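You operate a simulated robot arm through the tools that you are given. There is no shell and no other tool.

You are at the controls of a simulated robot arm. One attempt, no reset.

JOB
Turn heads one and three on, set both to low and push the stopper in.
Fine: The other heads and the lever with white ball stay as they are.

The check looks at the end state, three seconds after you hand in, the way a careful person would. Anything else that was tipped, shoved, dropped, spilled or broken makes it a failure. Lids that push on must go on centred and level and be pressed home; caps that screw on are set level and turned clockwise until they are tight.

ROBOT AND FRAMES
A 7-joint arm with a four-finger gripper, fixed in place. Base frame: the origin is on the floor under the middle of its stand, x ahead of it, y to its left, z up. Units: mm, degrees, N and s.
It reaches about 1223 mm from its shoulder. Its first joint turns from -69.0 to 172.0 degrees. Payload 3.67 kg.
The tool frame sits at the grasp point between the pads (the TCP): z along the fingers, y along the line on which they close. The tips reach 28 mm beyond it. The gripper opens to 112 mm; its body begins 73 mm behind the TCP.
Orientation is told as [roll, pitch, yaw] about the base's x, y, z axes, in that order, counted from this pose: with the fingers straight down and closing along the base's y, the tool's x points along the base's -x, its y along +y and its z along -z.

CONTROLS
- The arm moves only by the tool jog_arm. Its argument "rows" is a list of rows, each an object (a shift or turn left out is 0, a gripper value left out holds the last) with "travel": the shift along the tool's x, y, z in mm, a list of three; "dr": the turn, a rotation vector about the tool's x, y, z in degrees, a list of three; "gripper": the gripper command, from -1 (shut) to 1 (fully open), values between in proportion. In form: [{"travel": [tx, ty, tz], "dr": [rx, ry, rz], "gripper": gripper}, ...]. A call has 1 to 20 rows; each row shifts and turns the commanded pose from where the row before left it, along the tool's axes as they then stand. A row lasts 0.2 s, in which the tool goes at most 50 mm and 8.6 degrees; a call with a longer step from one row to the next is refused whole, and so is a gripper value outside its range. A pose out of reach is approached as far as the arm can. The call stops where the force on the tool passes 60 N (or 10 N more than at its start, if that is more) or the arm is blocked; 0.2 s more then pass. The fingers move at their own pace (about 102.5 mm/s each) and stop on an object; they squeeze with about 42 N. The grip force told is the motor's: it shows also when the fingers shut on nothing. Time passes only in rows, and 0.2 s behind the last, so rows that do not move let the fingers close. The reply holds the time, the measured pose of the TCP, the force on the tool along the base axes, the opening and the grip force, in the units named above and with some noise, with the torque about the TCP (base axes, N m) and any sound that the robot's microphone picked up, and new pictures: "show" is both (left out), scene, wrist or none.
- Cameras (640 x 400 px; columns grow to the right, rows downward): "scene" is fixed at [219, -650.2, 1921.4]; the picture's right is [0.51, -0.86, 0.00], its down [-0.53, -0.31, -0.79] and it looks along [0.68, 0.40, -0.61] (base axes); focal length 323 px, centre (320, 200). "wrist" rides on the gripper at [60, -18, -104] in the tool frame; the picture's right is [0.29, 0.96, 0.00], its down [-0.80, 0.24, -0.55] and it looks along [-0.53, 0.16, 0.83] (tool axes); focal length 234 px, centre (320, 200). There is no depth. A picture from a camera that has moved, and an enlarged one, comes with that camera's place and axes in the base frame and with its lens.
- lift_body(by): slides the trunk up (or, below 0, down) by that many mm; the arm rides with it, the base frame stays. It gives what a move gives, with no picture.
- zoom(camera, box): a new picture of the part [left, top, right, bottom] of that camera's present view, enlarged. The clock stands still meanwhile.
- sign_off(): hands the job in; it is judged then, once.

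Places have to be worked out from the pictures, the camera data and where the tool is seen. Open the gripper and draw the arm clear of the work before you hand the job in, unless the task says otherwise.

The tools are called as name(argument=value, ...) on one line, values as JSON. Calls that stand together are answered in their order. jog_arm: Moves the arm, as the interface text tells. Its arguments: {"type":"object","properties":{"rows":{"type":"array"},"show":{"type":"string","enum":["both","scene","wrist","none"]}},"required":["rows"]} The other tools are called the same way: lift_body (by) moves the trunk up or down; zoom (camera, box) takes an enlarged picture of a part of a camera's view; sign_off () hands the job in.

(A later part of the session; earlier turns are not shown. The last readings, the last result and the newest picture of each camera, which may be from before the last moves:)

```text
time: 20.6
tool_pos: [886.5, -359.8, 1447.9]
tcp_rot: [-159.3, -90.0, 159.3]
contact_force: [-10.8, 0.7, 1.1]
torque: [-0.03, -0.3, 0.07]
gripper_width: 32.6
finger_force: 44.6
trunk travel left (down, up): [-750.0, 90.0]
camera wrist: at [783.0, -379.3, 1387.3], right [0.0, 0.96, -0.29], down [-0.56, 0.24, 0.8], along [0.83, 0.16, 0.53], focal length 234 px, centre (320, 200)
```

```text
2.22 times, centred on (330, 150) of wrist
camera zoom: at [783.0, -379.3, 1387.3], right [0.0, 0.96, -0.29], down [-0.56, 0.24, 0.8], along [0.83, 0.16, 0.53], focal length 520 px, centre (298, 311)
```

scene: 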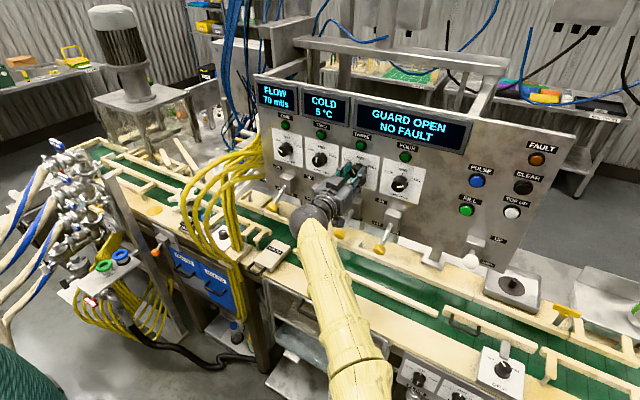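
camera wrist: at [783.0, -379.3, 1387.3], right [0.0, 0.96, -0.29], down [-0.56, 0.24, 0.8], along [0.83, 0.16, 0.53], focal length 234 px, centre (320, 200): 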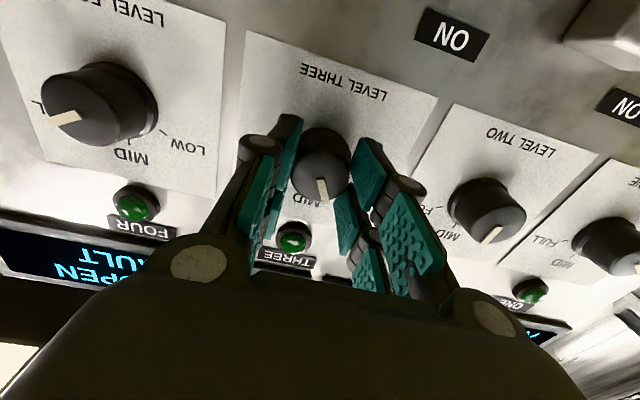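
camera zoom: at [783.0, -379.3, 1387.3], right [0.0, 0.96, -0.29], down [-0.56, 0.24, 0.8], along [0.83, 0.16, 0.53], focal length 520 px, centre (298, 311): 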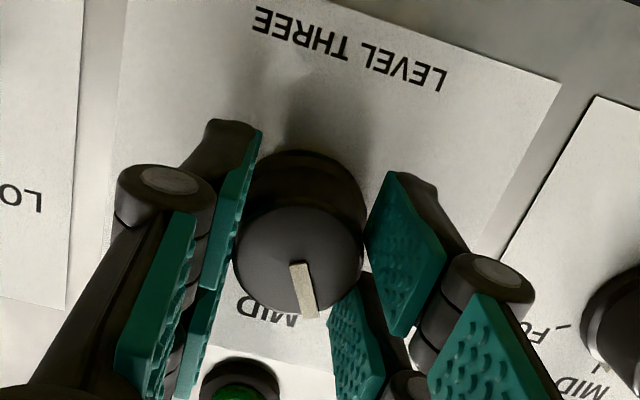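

The knob follows the gripper. I'll continue with the remaining -30°, easing back about 1 mm since there's a light axial push.

jog_arm(rows=[{"travel": [0, 0, -0.8], "dr": [0, 0, -7.5]}, {"dr": [0, 0, -7.5]}, {"dr": [0, 0, -7.5]}, {"dr": [0, 0, -7.5]}, {"dr": [0, 0, 0]}])

zoom(camera="wrist", box=[220, 60, 440, 240])

```text
time: 21.8
tool_pos: [887.9, -360.3, 1447.7]
tcp_rot: [-90.3, -60.0, 90.2]
contact_force: [1.2, -4.6, 11.5]
torque: [-0.02, -0.78, 0.23]
gripper_width: 32.3
finger_force: 45.5
trunk travel left (down, up): [-750.0, 90.0]
camera wrist: at [783.0, -406.7, 1404.2], right [0.0, 0.69, -0.73], down [-0.55, 0.61, 0.57], along [0.83, 0.4, 0.38], focal length 234 px, centre (320, 200)
```

scene: 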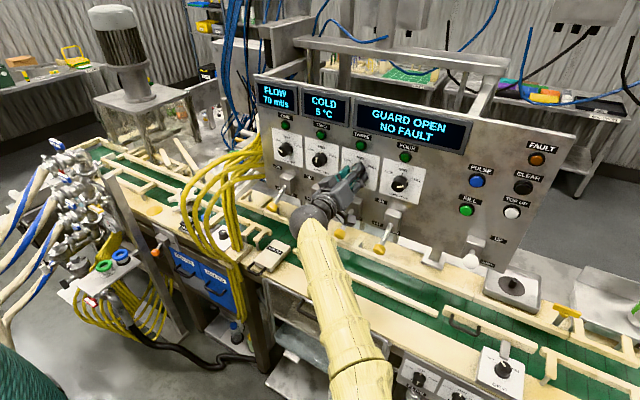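
wrist: 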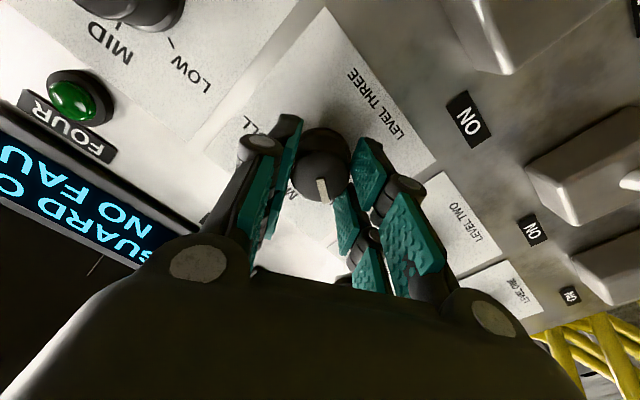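

```text
2.22 times, centred on (330, 150) of wrist
camera zoom: at [783.0, -406.7, 1404.2], right [0.0, 0.69, -0.73], down [-0.55, 0.61, 0.57], along [0.83, 0.4, 0.38], focal length 520 px, centre (298, 311)
```

zoom: 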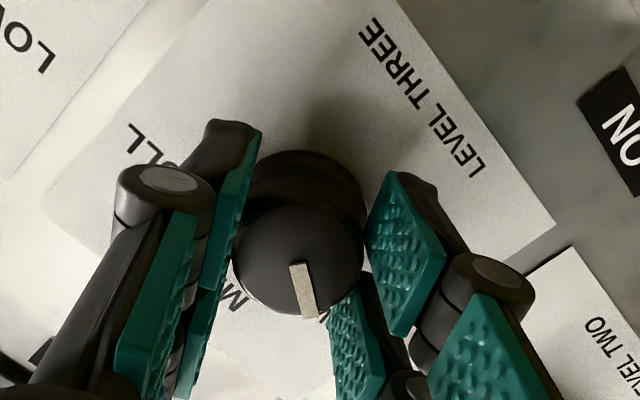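

Dial three has turned with the gripper. I'll release and retreat to verify.

jog_arm(rows=[{"gripper": 0.1}, {"gripper": 0.1}, {"travel": [0, 0, -40]}, {"travel": [0, 0, -40]}, {"travel": [0, 0, -40]}, {"travel": [0, 0, -40]}, {"dr": [0, 0, 7.5]}, {"dr": [0, 0, 7.5]}, {"dr": [0, 0, 7.5]}, {"dr": [0, 0, 7.5]}, {"travel": [0, 0, 0]}])

zoom(camera="scene", box=[338, 148, 388, 188])

zoom(camera="scene", box=[250, 110, 430, 222])

zoom(camera="wrist", box=[200, 0, 480, 175])

```text
time: 24.2
tool_pos: [727.8, -359.6, 1444.6]
tcp_rot: [100.4, -89.9, -100.5]
contact_force: [-0.6, -0.1, 0.1]
torque: [0.01, -0.02, -0.01]
gripper_width: 61.7
finger_force: 0.1
trunk travel left (down, up): [-750.0, 90.0]
camera wrist: at [623.3, -378.1, 1385.2], right [0.0, 0.96, -0.29], down [-0.55, 0.24, 0.8], along [0.83, 0.16, 0.53], focal length 234 px, centre (320, 200)
```

scene: 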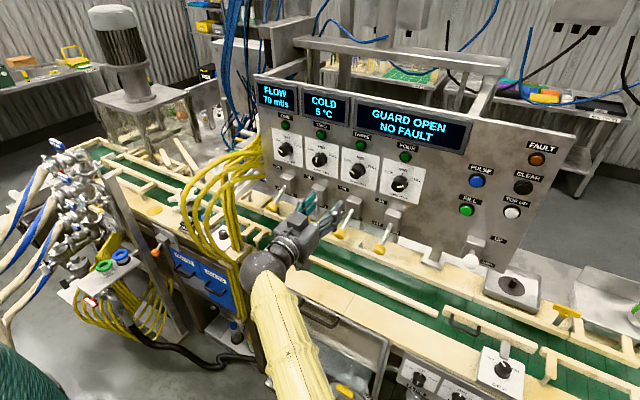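
wrist: 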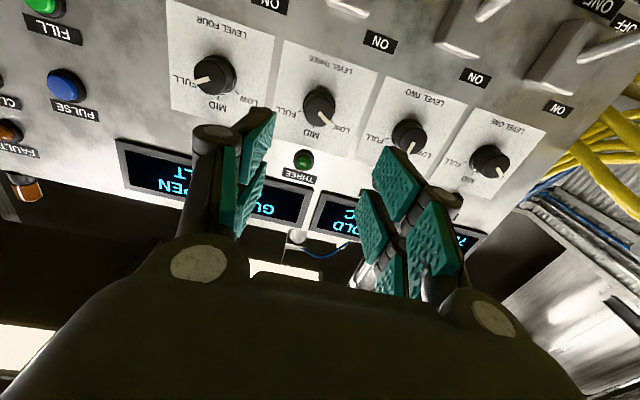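

```text
10.00 times, centred on (363, 168) of scene
camera zoom: at [219.0, -650.2, 1921.4], right [0.51, -0.86, 0.0], down [-0.53, -0.31, -0.79], along [0.68, 0.4, -0.61], focal length 3230 px, centre (-110, 520)
```

zoom: 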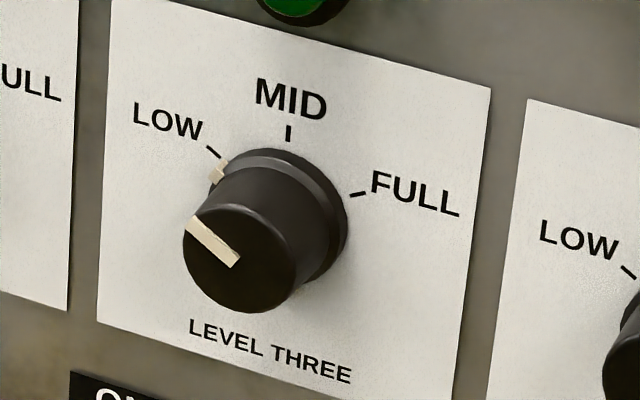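

```text
3.56 times, centred on (340, 166) of scene
camera zoom: at [219.0, -650.2, 1921.4], right [0.51, -0.86, 0.0], down [-0.53, -0.31, -0.79], along [0.68, 0.4, -0.61], focal length 1149 px, centre (249, 321)
```

zoom: 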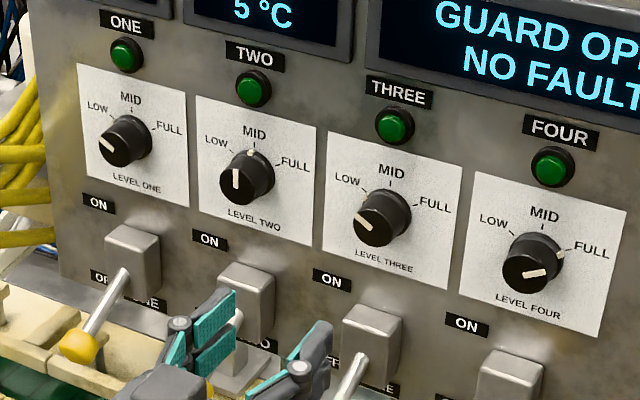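

```text
2.29 times, centred on (340, 88) of wrist
camera zoom: at [623.3, -378.1, 1385.2], right [0.0, 0.96, -0.29], down [-0.55, 0.24, 0.8], along [0.83, 0.16, 0.53], focal length 535 px, centre (274, 457)
```

zoom: 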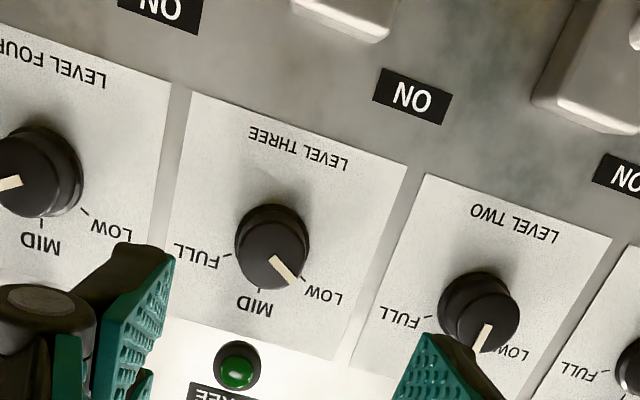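

Both dials read LOW and dials two and four are unchanged. Next is the stopper: I'll turn the gripper back to pointing straight down, in free space, before moving across and lowering.

jog_arm(rows=[{"travel": [0, 0, -40]}, {"dr": [0, 8.2, 0]}, {"dr": [0, 8.2, 0]}, {"dr": [0, 8.2, 0]}, {"dr": [0, 8.2, 0]}, {"dr": [0, 8.2, 0]}, {"dr": [0, 8.2, 0]}, {"dr": [0, 8.2, 0]}, {"dr": [0, 8.2, 0]}, {"dr": [0, 8.2, 0]}, {"dr": [0, 8.2, 0]}, {"dr": [0, 8.0, 0]}, {"travel": [0, 40, 0]}, {"travel": [0, 40, 0]}, {"travel": [0, 40, 0]}, {"travel": [0, 40, 0]}, {"travel": [0, 40, 0]}, {"travel": [0, 40, 0]}, {"travel": [0, 35, 0]}, {"travel": [0, 0, 0]}])

```text
time: 28.4
tool_pos: [687.6, -84.9, 1444.8]
tcp_rot: [0.1, 0.1, -0.1]
contact_force: [-0.6, -0.2, 0.5]
torque: [0.06, -0.02, -0.02]
gripper_width: 61.7
finger_force: 0.0
trunk travel left (down, up): [-750.0, 90.0]
camera wrist: at [626.6, -103.6, 1549.9], right [-0.29, 0.96, 0.0], down [0.8, 0.24, 0.56], along [0.53, 0.16, -0.83], focal length 234 px, centre (320, 200)
```

scene: 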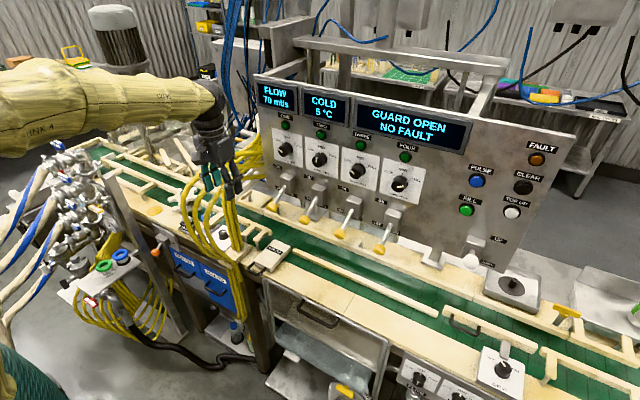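
wrist: 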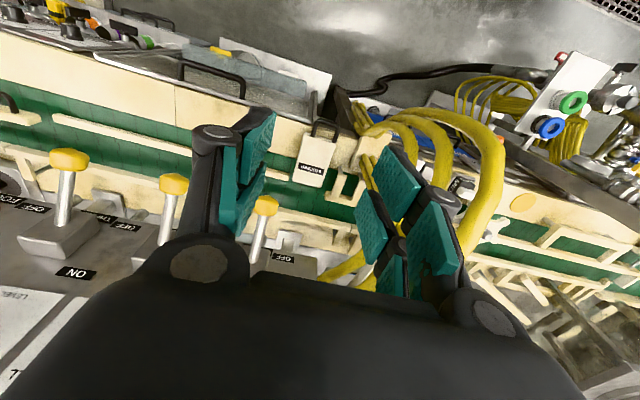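

Now above the area with the stopper visible between the fingers. I'll zoom to see the stopper, the hoses, and the clearance.

zoom(camera="wrist", box=[240, 60, 400, 210])

zoom(camera="scene", box=[160, 90, 320, 290])

zoom(camera="wrist", box=[330, 80, 540, 290])

```text
2.67 times, centred on (320, 135) of wrist
camera zoom: at [626.6, -103.6, 1549.9], right [-0.29, 0.96, 0.0], down [0.8, 0.24, 0.56], along [0.53, 0.16, -0.83], focal length 624 px, centre (320, 373)
```

zoom: 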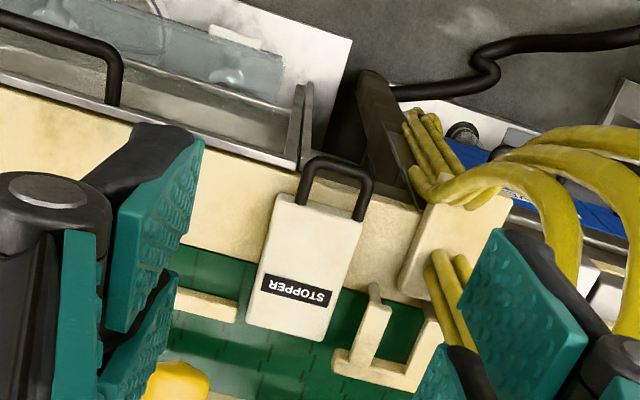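

```text
2.00 times, centred on (240, 190) of scene
camera zoom: at [219.0, -650.2, 1921.4], right [0.51, -0.86, 0.0], down [-0.53, -0.31, -0.79], along [0.68, 0.4, -0.61], focal length 646 px, centre (480, 220)
```

zoom: 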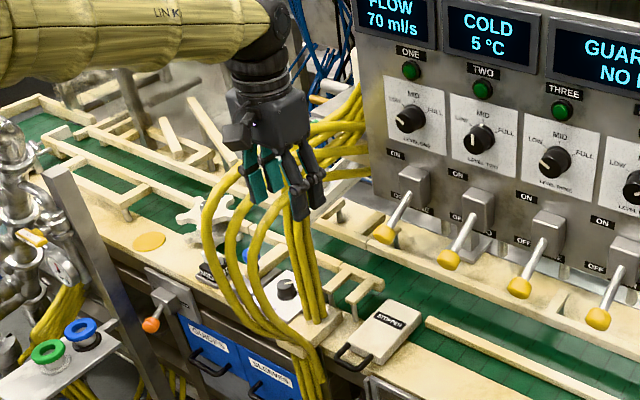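

```text
1.90 times, centred on (435, 185) of wrist
camera zoom: at [626.6, -103.6, 1549.9], right [-0.29, 0.96, 0.0], down [0.8, 0.24, 0.56], along [0.53, 0.16, -0.83], focal length 446 px, centre (101, 229)
```

zoom: 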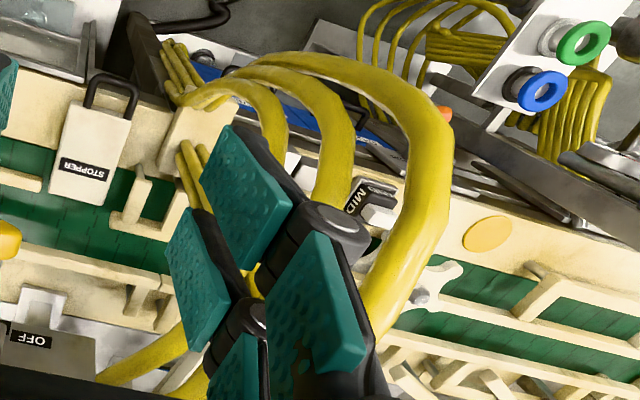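

From this view the stopper block spans about x 808–940 and y -90 to -4 (centre y≈-47), top z≈995. Its handle bar is near x≈764, and the hoses stay at y>25. I'll close the gripper and descend at x≈688, y≈-52 to z≈1130 for a close look.

jog_arm(rows=[{"travel": [0, 33, 0], "gripper": -1}, {"travel": [0, 0, 0], "gripper": -1}, {"travel": [0, 0, 35]}, {"travel": [0, 0, 35]}, {"travel": [0, 0, 35]}, {"travel": [0, 0, 35]}, {"travel": [0, 0, 35]}, {"travel": [0, 0, 35]}, {"travel": [0, 0, 35]}, {"travel": [0, 0, 35]}, {"travel": [0, 0, 35]}, {"travel": [0, 0, 0]}])

zoom(camera="wrist", box=[200, 40, 460, 240])

zoom(camera="scene", box=[180, 130, 340, 290])

```text
time: 31.0
tool_pos: [686.2, -48.4, 1132.5]
tcp_rot: [0.1, 0.1, -0.1]
contact_force: [-1.2, 0.1, 0.2]
torque: [0.03, -0.03, -0.01]
gripper_width: 0.2
finger_force: 35.8
trunk travel left (down, up): [-750.0, 90.0]
camera wrist: at [625.0, -67.3, 1236.9], right [-0.29, 0.96, 0.0], down [0.8, 0.24, 0.56], along [0.53, 0.16, -0.83], focal length 234 px, centre (320, 200)
```

scene: 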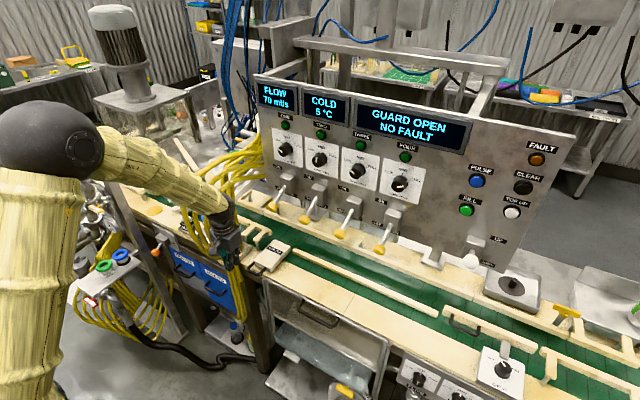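
wrist: 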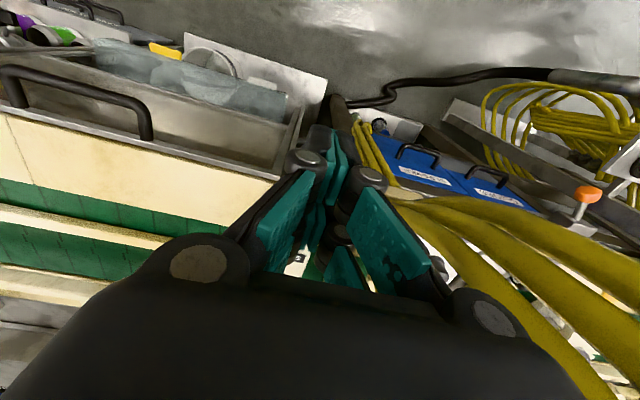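

```text
2.00 times, centred on (330, 140) of wrist
camera zoom: at [625.0, -67.3, 1236.9], right [-0.29, 0.96, 0.0], down [0.8, 0.24, 0.56], along [0.53, 0.16, -0.83], focal length 468 px, centre (300, 320)
```

zoom: 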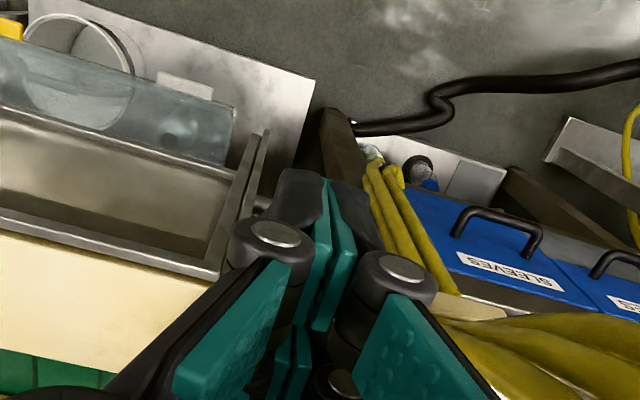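

```text
2.50 times, centred on (260, 210) of scene
camera zoom: at [219.0, -650.2, 1921.4], right [0.51, -0.86, 0.0], down [-0.53, -0.31, -0.79], along [0.68, 0.4, -0.61], focal length 808 px, centre (470, 175)
```

zoom: 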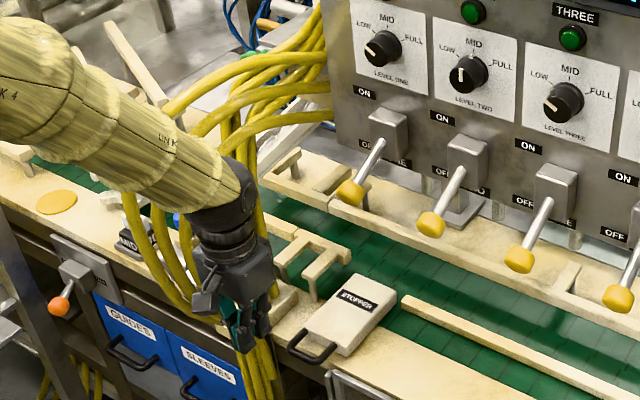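

The closed fingers hide the stopper, and the hoses stay to the right at y>50. I'll sidestep to y≈-125 and open the fingers to see and triangulate the handle height.

jog_arm(rows=[{"travel": [20, -40, 0]}, {"travel": [20, -40, 0]}, {"travel": [0, 0, 0], "gripper": 0.7}, {"travel": [0, 0, 0], "gripper": 0.7}, {"travel": [0, 0, 0]}])

zoom(camera="wrist", box=[220, 40, 460, 240])

```text
time: 32.2
tool_pos: [647.2, -127.4, 1132.2]
tcp_rot: [0.0, 0.0, -0.1]
contact_force: [0.7, -1.2, -0.7]
torque: [-0.07, 0.02, 0.03]
gripper_width: 95.0
finger_force: 0.0
trunk travel left (down, up): [-750.0, 90.0]
camera wrist: at [586.8, -145.8, 1236.1], right [-0.29, 0.96, 0.0], down [0.8, 0.24, 0.55], along [0.53, 0.16, -0.83], focal length 234 px, centre (320, 200)
```

scene: 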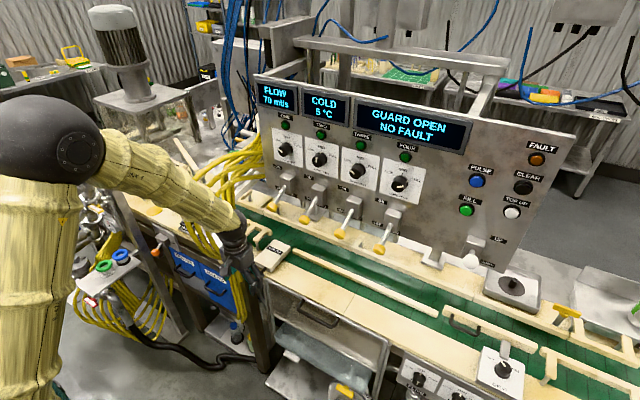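
wrist: 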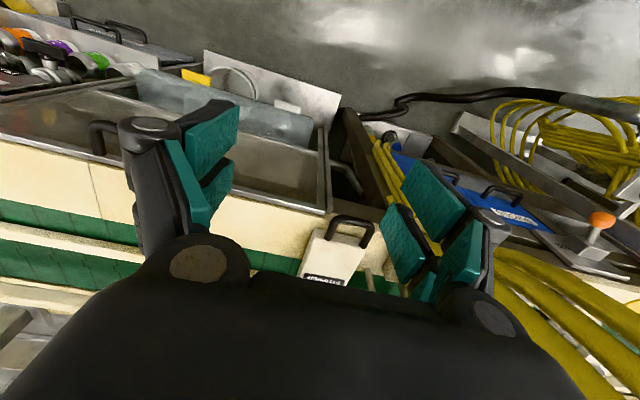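

```text
2.00 times, centred on (340, 140) of wrist
camera zoom: at [586.8, -145.8, 1236.1], right [-0.29, 0.96, 0.0], down [0.8, 0.24, 0.55], along [0.53, 0.16, -0.83], focal length 468 px, centre (280, 320)
```

zoom: 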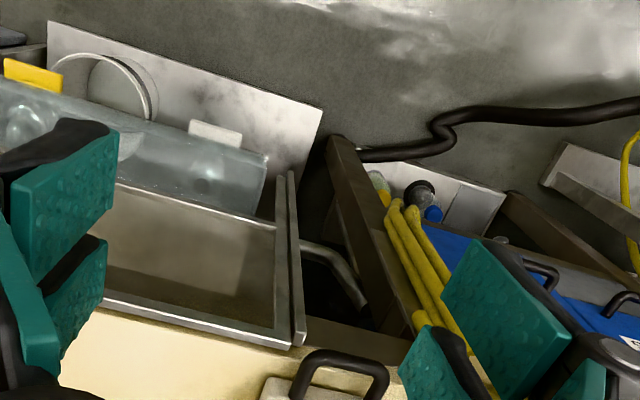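

The handle is visible at about (350, 232) in the wrist view. I'll zoom there.

zoom(camera="wrist", box=[280, 195, 420, 295])

zoom(camera="scene", box=[235, 230, 305, 280])

```text
4.00 times, centred on (350, 245) of wrist
camera zoom: at [586.8, -145.8, 1236.1], right [-0.29, 0.96, 0.0], down [0.8, 0.24, 0.55], along [0.53, 0.16, -0.83], focal length 937 px, centre (200, 20)
```

zoom: 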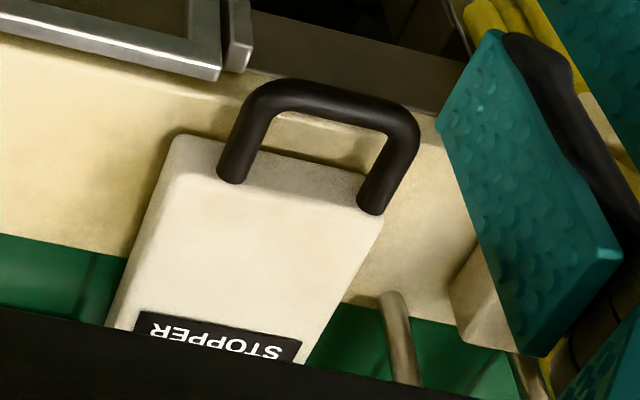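

```text
8.00 times, centred on (270, 255) of scene
camera zoom: at [219.0, -650.2, 1921.4], right [0.51, -0.86, 0.0], down [-0.53, -0.31, -0.79], along [0.68, 0.4, -0.61], focal length 2584 px, centre (720, -240)
```

zoom: 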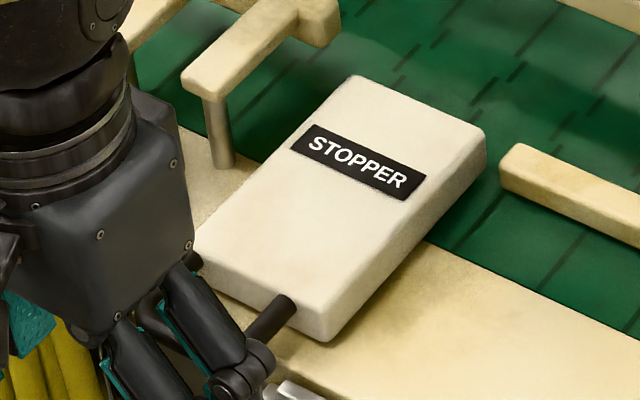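

Triangulating the two wrist views puts the handle bar at about (768, -44, 980), roughly mid-height of a block spanning z 966–990. I'll close the gripper, move in front of the bar at x≈690, y≈-47, and lower so the tips are at z≈976.

jog_arm(rows=[{"gripper": -1}, {"gripper": -1}, {"travel": [-20, 40, 0]}, {"travel": [-20, 40, 0]}, {"travel": [0, 0, 30]}, {"travel": [0, 0, 30]}, {"travel": [0, 0, 30]}, {"travel": [0, 0, 20]}, {"travel": [0, 0, 0]}, {"travel": [0, 0, 0]}])

zoom(camera="scene", box=[200, 200, 320, 290])

zoom(camera="wrist", box=[220, 120, 460, 320])

```text
time: 34.4
tool_pos: [687.5, -50.6, 1019.9]
tcp_rot: [-0.1, 0.0, -0.2]
contact_force: [-0.8, 0.4, -0.3]
torque: [0.01, 0.0, -0.02]
gripper_width: 0.0
finger_force: 35.9
trunk travel left (down, up): [-750.0, 90.0]
camera wrist: at [626.8, -69.3, 1124.6], right [-0.29, 0.96, 0.0], down [0.8, 0.24, 0.55], along [0.53, 0.16, -0.83], focal length 234 px, centre (320, 200)
```

scene: 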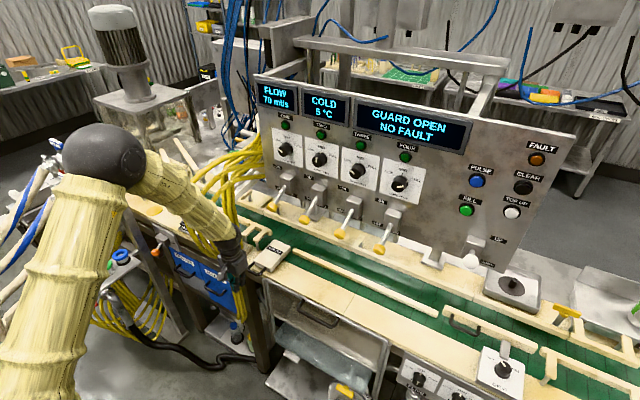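
wrist: 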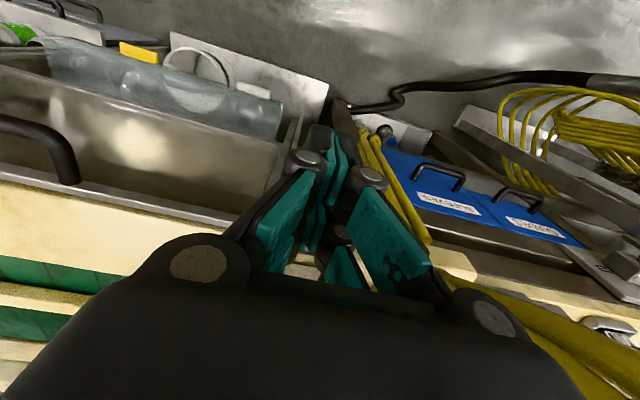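

```text
4.44 times, centred on (260, 245) of scene
camera zoom: at [219.0, -650.2, 1921.4], right [0.51, -0.86, 0.0], down [-0.53, -0.31, -0.79], along [0.68, 0.4, -0.61], focal length 1436 px, centre (587, 0)
```

zoom: 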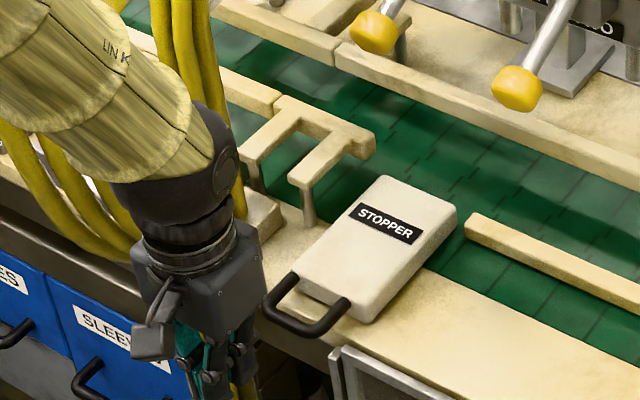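

```text
2.00 times, centred on (340, 220) of wrist
camera zoom: at [626.8, -69.3, 1124.6], right [-0.29, 0.96, 0.0], down [0.8, 0.24, 0.55], along [0.53, 0.16, -0.83], focal length 468 px, centre (280, 160)
```

zoom: 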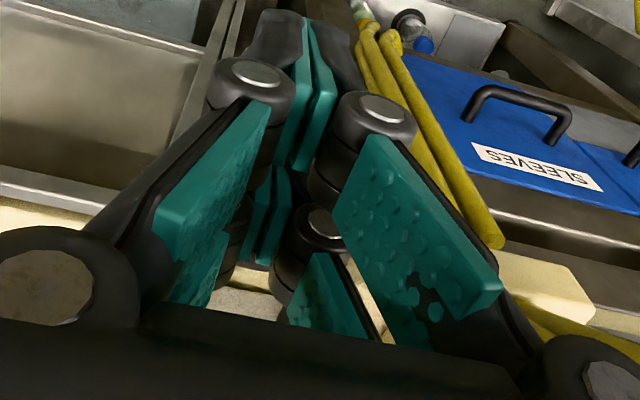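

The handle bar is clearly seen projecting toward -x. I'll lower 17 mm and advance to just short of the bar.

jog_arm(rows=[{"travel": [0, 3, 9]}, {"travel": [0, 0, 8]}, {"travel": [0, 0, 0]}, {"travel": [-12, 0, 0]}, {"travel": [-12, 0, 0]}, {"travel": [-10, 0, 0]}, {"travel": [0, 0, 0]}])

zoom(camera="scene", box=[220, 220, 300, 280])

```text
time: 36.0
tool_pos: [723.8, -47.2, 1003.1]
tcp_rot: [0.0, -0.1, -0.1]
contact_force: [0.1, -0.7, 0.1]
torque: [-0.03, -0.03, -0.01]
gripper_width: 0.1
finger_force: 35.8
trunk travel left (down, up): [-750.0, 90.0]
camera wrist: at [663.4, -65.8, 1108.1], right [-0.29, 0.96, 0.0], down [0.8, 0.24, 0.55], along [0.53, 0.16, -0.83], focal length 234 px, centre (320, 200)
```

scene: 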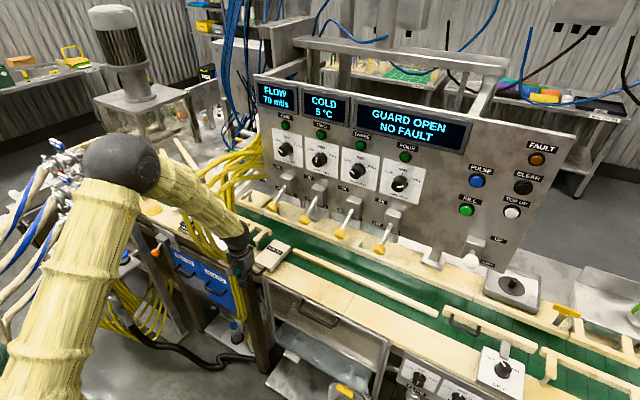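
wrist: 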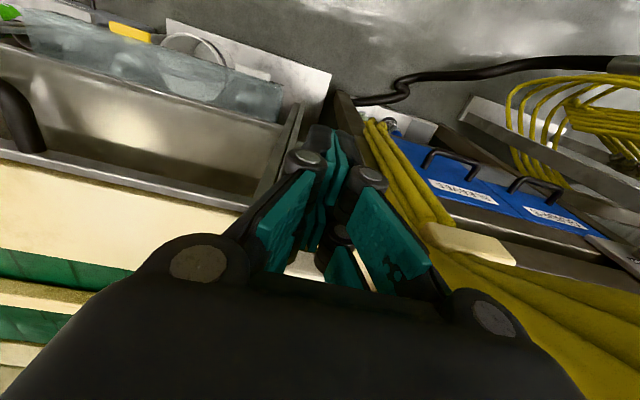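

```text
6.67 times, centred on (260, 250) of scene
camera zoom: at [219.0, -650.2, 1921.4], right [0.51, -0.86, 0.0], down [-0.53, -0.31, -0.79], along [0.68, 0.4, -0.61], focal length 2154 px, centre (720, -133)
```

zoom: 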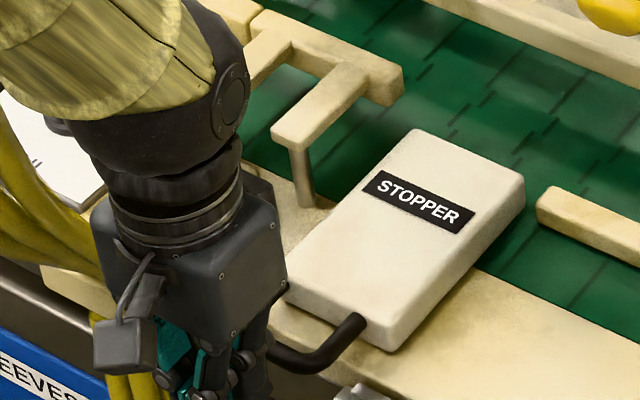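

The fingers are right at the bar. I'll push +x in small steps, watching force.

jog_arm(rows=[{"travel": [-6, 0, 0]}, {"travel": [-6, 0, 0]}, {"travel": [-6, 0, 0]}, {"travel": [-6, 0, 0]}, {"travel": [0, 0, 0]}])

zoom(camera="scene", box=[220, 220, 300, 280])

```text
time: 37.2
tool_pos: [750.1, -46.7, 1003.2]
tcp_rot: [0.0, 0.0, -0.1]
contact_force: [-2.6, 0.3, -2.1]
torque: [-0.06, 0.06, -0.01]
gripper_width: 0.0
finger_force: 35.5
trunk travel left (down, up): [-750.0, 90.0]
camera wrist: at [688.1, -65.7, 1108.0], right [-0.29, 0.96, 0.0], down [0.8, 0.24, 0.55], along [0.53, 0.16, -0.83], focal length 234 px, centre (320, 200)
```

scene: 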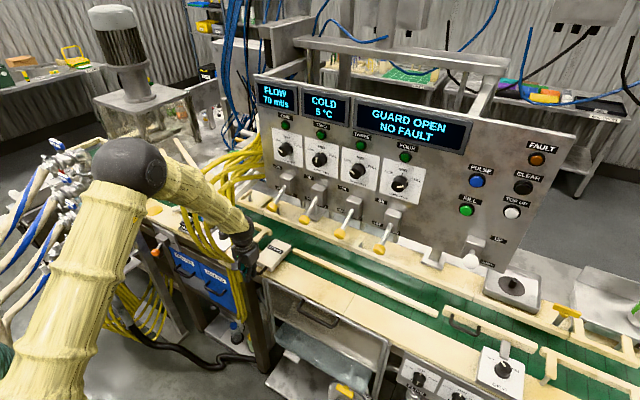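
wrist: 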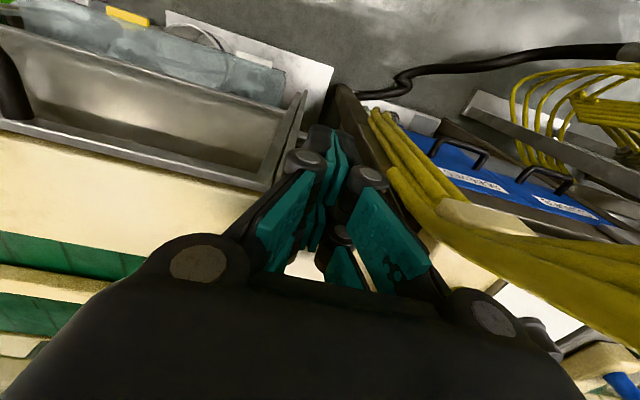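

```text
6.67 times, centred on (260, 250) of scene
camera zoom: at [219.0, -650.2, 1921.4], right [0.51, -0.86, 0.0], down [-0.53, -0.31, -0.79], along [0.68, 0.4, -0.61], focal length 2154 px, centre (720, -133)
```

zoom: 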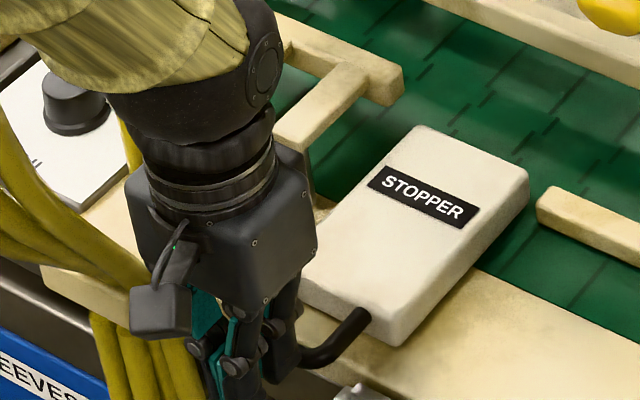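

The stopper is sliding with only about 3 N. I'll continue pushing.

jog_arm(rows=[{"travel": [-6, 0, 0]}, {"travel": [-6, 0, 0]}, {"travel": [-6, 0, 0]}, {"travel": [-6, 0, 0]}, {"travel": [0, 0, 0]}])

zoom(camera="scene", box=[220, 210, 320, 280])

```text
time: 38.4
tool_pos: [772.0, -47.0, 1005.1]
tcp_rot: [0.0, -0.1, -0.1]
contact_force: [0.3, 0.3, 0.0]
torque: [-0.03, 0.02, 0.0]
gripper_width: 0.0
finger_force: 36.1
trunk travel left (down, up): [-750.0, 90.0]
camera wrist: at [711.0, -65.8, 1108.7], right [-0.29, 0.96, 0.0], down [0.8, 0.24, 0.56], along [0.53, 0.16, -0.83], focal length 234 px, centre (320, 200)
```

scene: 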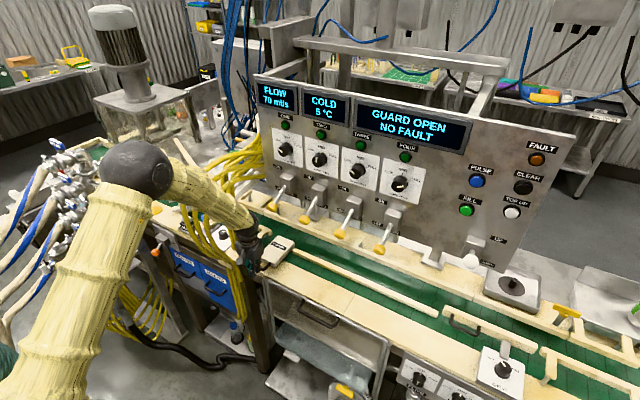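
wrist: 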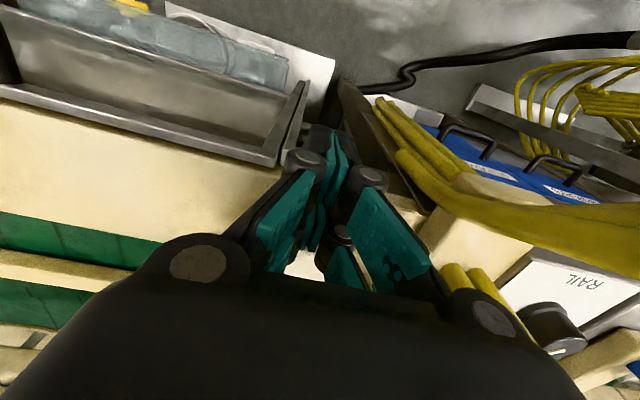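

```text
5.71 times, centred on (270, 245) of scene
camera zoom: at [219.0, -650.2, 1921.4], right [0.51, -0.86, 0.0], down [-0.53, -0.31, -0.79], along [0.68, 0.4, -0.61], focal length 1846 px, centre (606, -57)
```

zoom: 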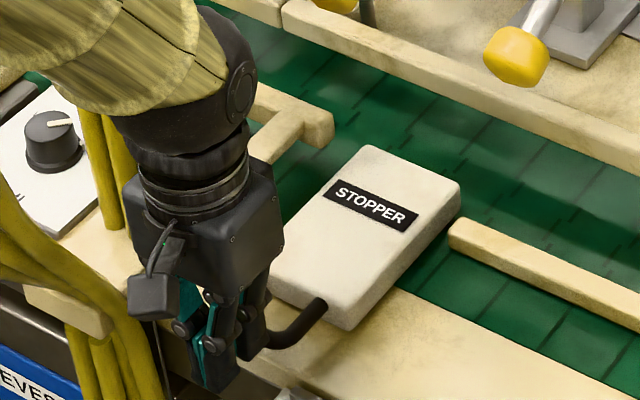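

Still sliding freely, with the hoses clear. I'll continue.

jog_arm(rows=[{"travel": [-6, 0, 0.5]}, {"travel": [-6, 0, 0]}, {"travel": [-6, 0, 0]}, {"travel": [-6, 0, 0]}, {"travel": [0, 0, 0]}])

zoom(camera="scene", box=[220, 210, 320, 280])

```text
time: 39.6
tool_pos: [795.1, -48.1, 1002.6]
tcp_rot: [0.0, 0.0, -0.1]
contact_force: [-0.2, -0.7, 0.2]
torque: [0.01, -0.03, -0.01]
gripper_width: 0.0
finger_force: 35.6
trunk travel left (down, up): [-750.0, 90.0]
camera wrist: at [734.3, -66.7, 1107.9], right [-0.29, 0.96, 0.0], down [0.8, 0.24, 0.56], along [0.53, 0.16, -0.83], focal length 234 px, centre (320, 200)
```

scene: 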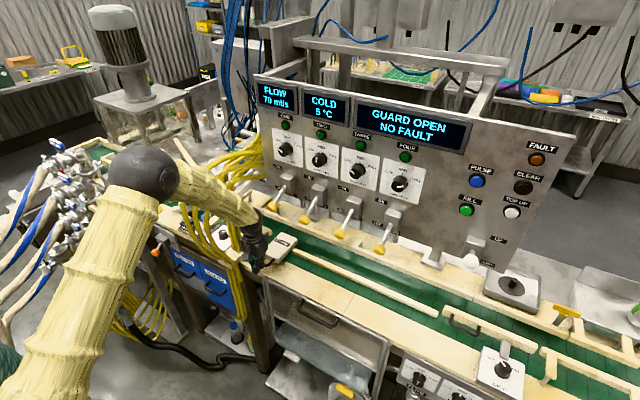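
wrist: 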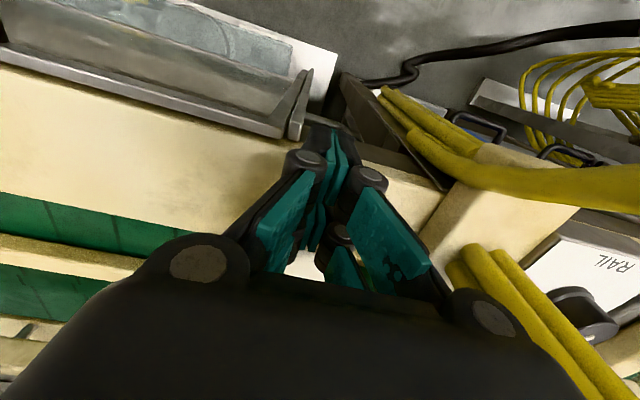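

```text
5.71 times, centred on (270, 245) of scene
camera zoom: at [219.0, -650.2, 1921.4], right [0.51, -0.86, 0.0], down [-0.53, -0.31, -0.79], along [0.68, 0.4, -0.61], focal length 1846 px, centre (606, -57)
```

zoom: 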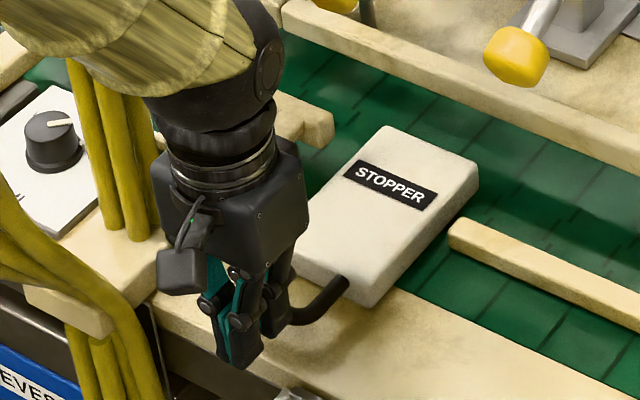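

It has moved about 50 mm so far with no resistance, and the tips are clear of the table. I'll continue pushing in small steps toward its end stop.

jog_arm(rows=[{"travel": [-6, 0, 0]}, {"travel": [-6, 0, 0]}, {"travel": [-6, 0, 0]}, {"travel": [-6, 0, 0]}, {"travel": [0, 0, 0]}])

zoom(camera="scene", box=[220, 210, 320, 280])

```text
time: 40.8
tool_pos: [818.3, -47.1, 1003.3]
tcp_rot: [0.0, -0.1, -0.2]
contact_force: [0.1, 1.2, -0.5]
torque: [-0.01, 0.01, -0.01]
gripper_width: 0.0
finger_force: 35.8
trunk travel left (down, up): [-750.0, 90.0]
camera wrist: at [757.8, -67.1, 1108.1], right [-0.29, 0.96, 0.0], down [0.8, 0.24, 0.55], along [0.53, 0.16, -0.83], focal length 234 px, centre (320, 200)
```

scene: 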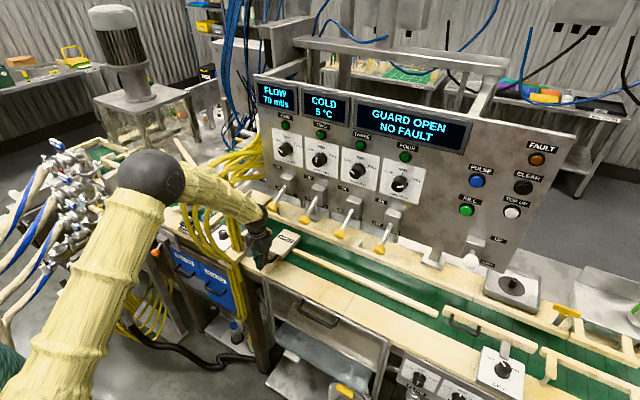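
wrist: 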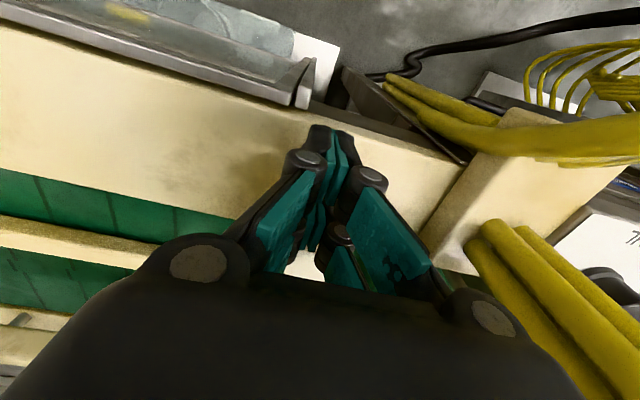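

```text
5.71 times, centred on (270, 245) of scene
camera zoom: at [219.0, -650.2, 1921.4], right [0.51, -0.86, 0.0], down [-0.53, -0.31, -0.79], along [0.68, 0.4, -0.61], focal length 1846 px, centre (606, -57)
```

zoom: 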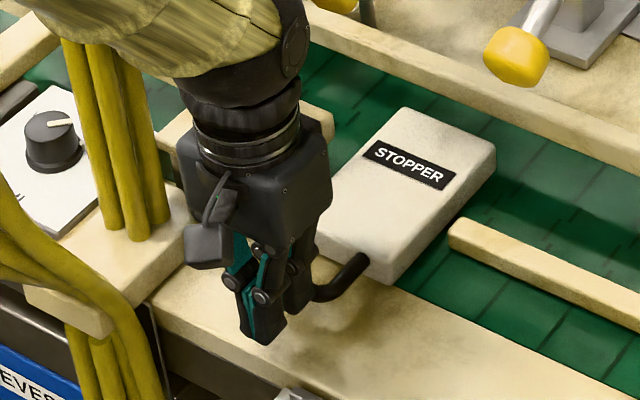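

Stopper is now about 70 mm in, still free, and about 30–40 mm from the far rail. I'll continue carefully.

jog_arm(rows=[{"travel": [-4, 0, 0]}, {"travel": [-4, 0, 0]}, {"travel": [-4, 0, 0]}, {"travel": [-4, 0, 0]}, {"travel": [0, 0, 0]}])

zoom(camera="scene", box=[220, 210, 320, 280])

```text
time: 41.8
tool_pos: [825.6, -47.9, 998.9]
tcp_rot: [0.0, 1.0, 0.0]
contact_force: [-34.4, -2.5, 12.8]
torque: [-0.01, 0.46, 0.12]
gripper_width: 0.0
finger_force: 36.2
trunk travel left (down, up): [-750.0, 90.0]
stopped in row 5: the force on the tool passed its limit at 64 N (the readings are from after the stop); the commanded pose is now the measured one
camera wrist: at [765.9, -66.3, 1105.8], right [-0.29, 0.96, 0.0], down [0.81, 0.24, 0.54], along [0.52, 0.16, -0.84], focal length 234 px, centre (320, 200)
```

scene: 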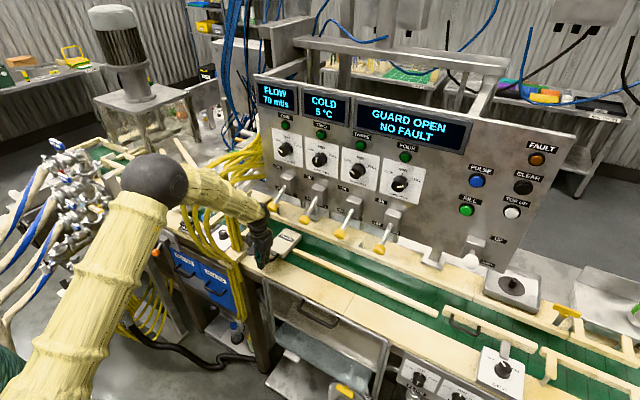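
wrist: 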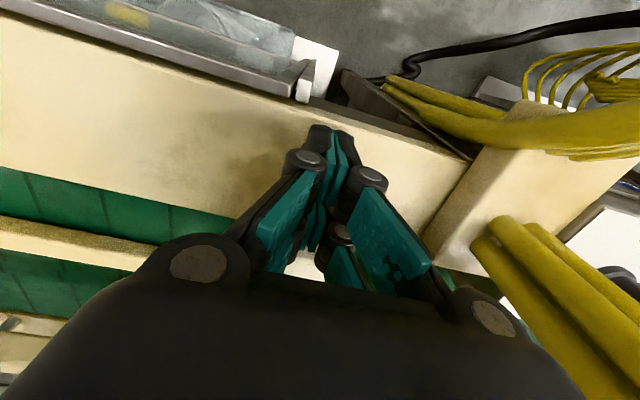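

```text
5.71 times, centred on (270, 245) of scene
camera zoom: at [219.0, -650.2, 1921.4], right [0.51, -0.86, 0.0], down [-0.53, -0.31, -0.79], along [0.68, 0.4, -0.61], focal length 1846 px, centre (606, -57)
```

zoom: 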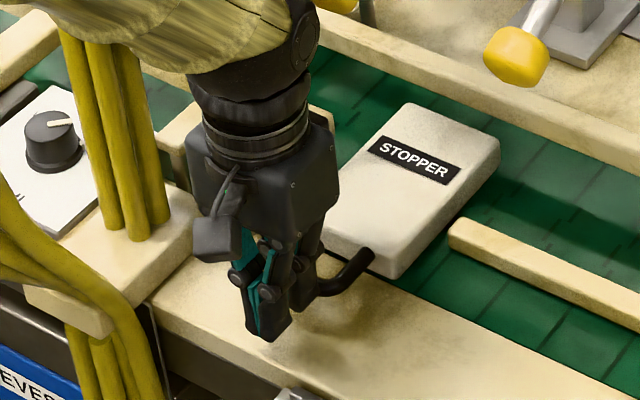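

The stopper hit its hard stop after about 80 mm of travel (force jumped to 64 N along x). I'll back off, lift clear, and check that it stays in.

jog_arm(rows=[{"travel": [5, 0, 0]}, {"travel": [15, 0, 0]}, {"travel": [20, 0, 0]}, {"travel": [20, 0, 0]}, {"travel": [25, 0, 0]}, {"travel": [25, 0, 0]}, {"travel": [0, 0, -30]}, {"travel": [0, 0, -40]}, {"travel": [0, -20, -40]}, {"travel": [0, -20, -40]}, {"travel": [0, -20, -40]}, {"travel": [0, 0, 0]}])

zoom(camera="scene", box=[220, 200, 340, 280])

```text
time: 44.4
tool_pos: [721.9, -105.9, 1191.8]
tcp_rot: [0.0, 0.8, 0.1]
contact_force: [0.2, -0.4, -0.5]
torque: [0.01, 0.02, 0.03]
gripper_width: 0.0
finger_force: 35.2
trunk travel left (down, up): [-750.0, 90.0]
camera wrist: at [663.3, -125.3, 1296.8], right [-0.29, 0.96, 0.0], down [0.81, 0.24, 0.54], along [0.52, 0.16, -0.84], focal length 234 px, centre (320, 200)
```

scene: 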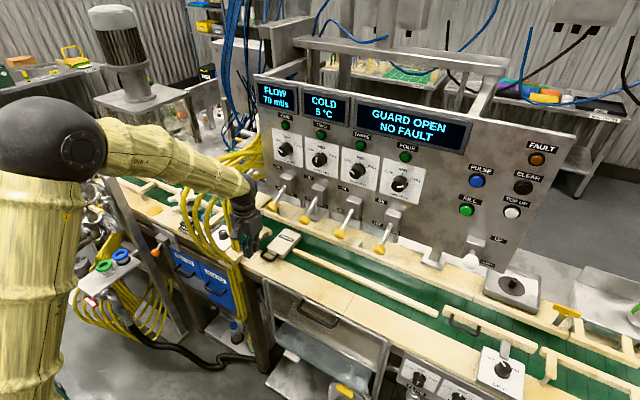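
wrist: 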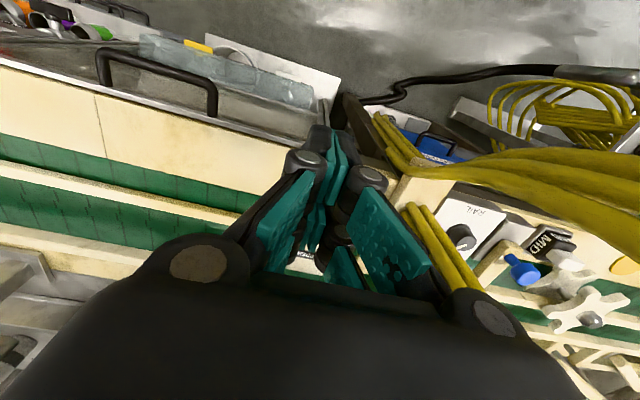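

```text
5.00 times, centred on (280, 240) of scene
camera zoom: at [219.0, -650.2, 1921.4], right [0.51, -0.86, 0.0], down [-0.53, -0.31, -0.79], along [0.68, 0.4, -0.61], focal length 1615 px, centre (520, 0)
```

zoom: 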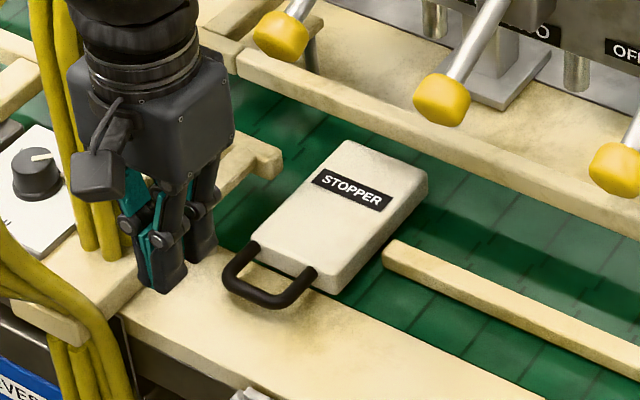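

The stopper remains in at its end stop. Now for the levers: I'll pull back, raise, and turn the gripper (closed) to point forward again, in line with lever one.

jog_arm(rows=[{"travel": [30, -8, -40]}, {"travel": [30, -8, -40]}, {"travel": [0, 0, -28]}, {"dr": [0, -8.25, 0]}, {"dr": [0, -8.25, 0]}, {"dr": [0, -8.25, 0]}, {"dr": [0, -8.25, 0]}, {"dr": [0, -8.25, 0]}, {"dr": [0, -8.25, 0]}, {"dr": [0, -8.25, 0]}, {"dr": [0, -8.25, 0]}, {"dr": [0, -8.25, 0]}, {"dr": [0, -8.25, 0]}, {"dr": [0, -8.25, 0]}, {"travel": [0, 0, 0]}])

zoom(camera="scene", box=[180, 150, 340, 270])

```text
refused: row 1 steps farther than a row can; nothing moved
```

```text
3.33 times, centred on (260, 210) of scene
camera zoom: at [219.0, -650.2, 1921.4], right [0.51, -0.86, 0.0], down [-0.53, -0.31, -0.79], along [0.68, 0.4, -0.61], focal length 1077 px, centre (520, 167)
```

zoom: 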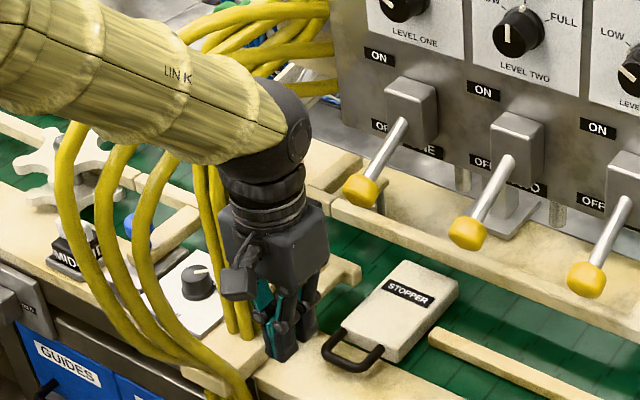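

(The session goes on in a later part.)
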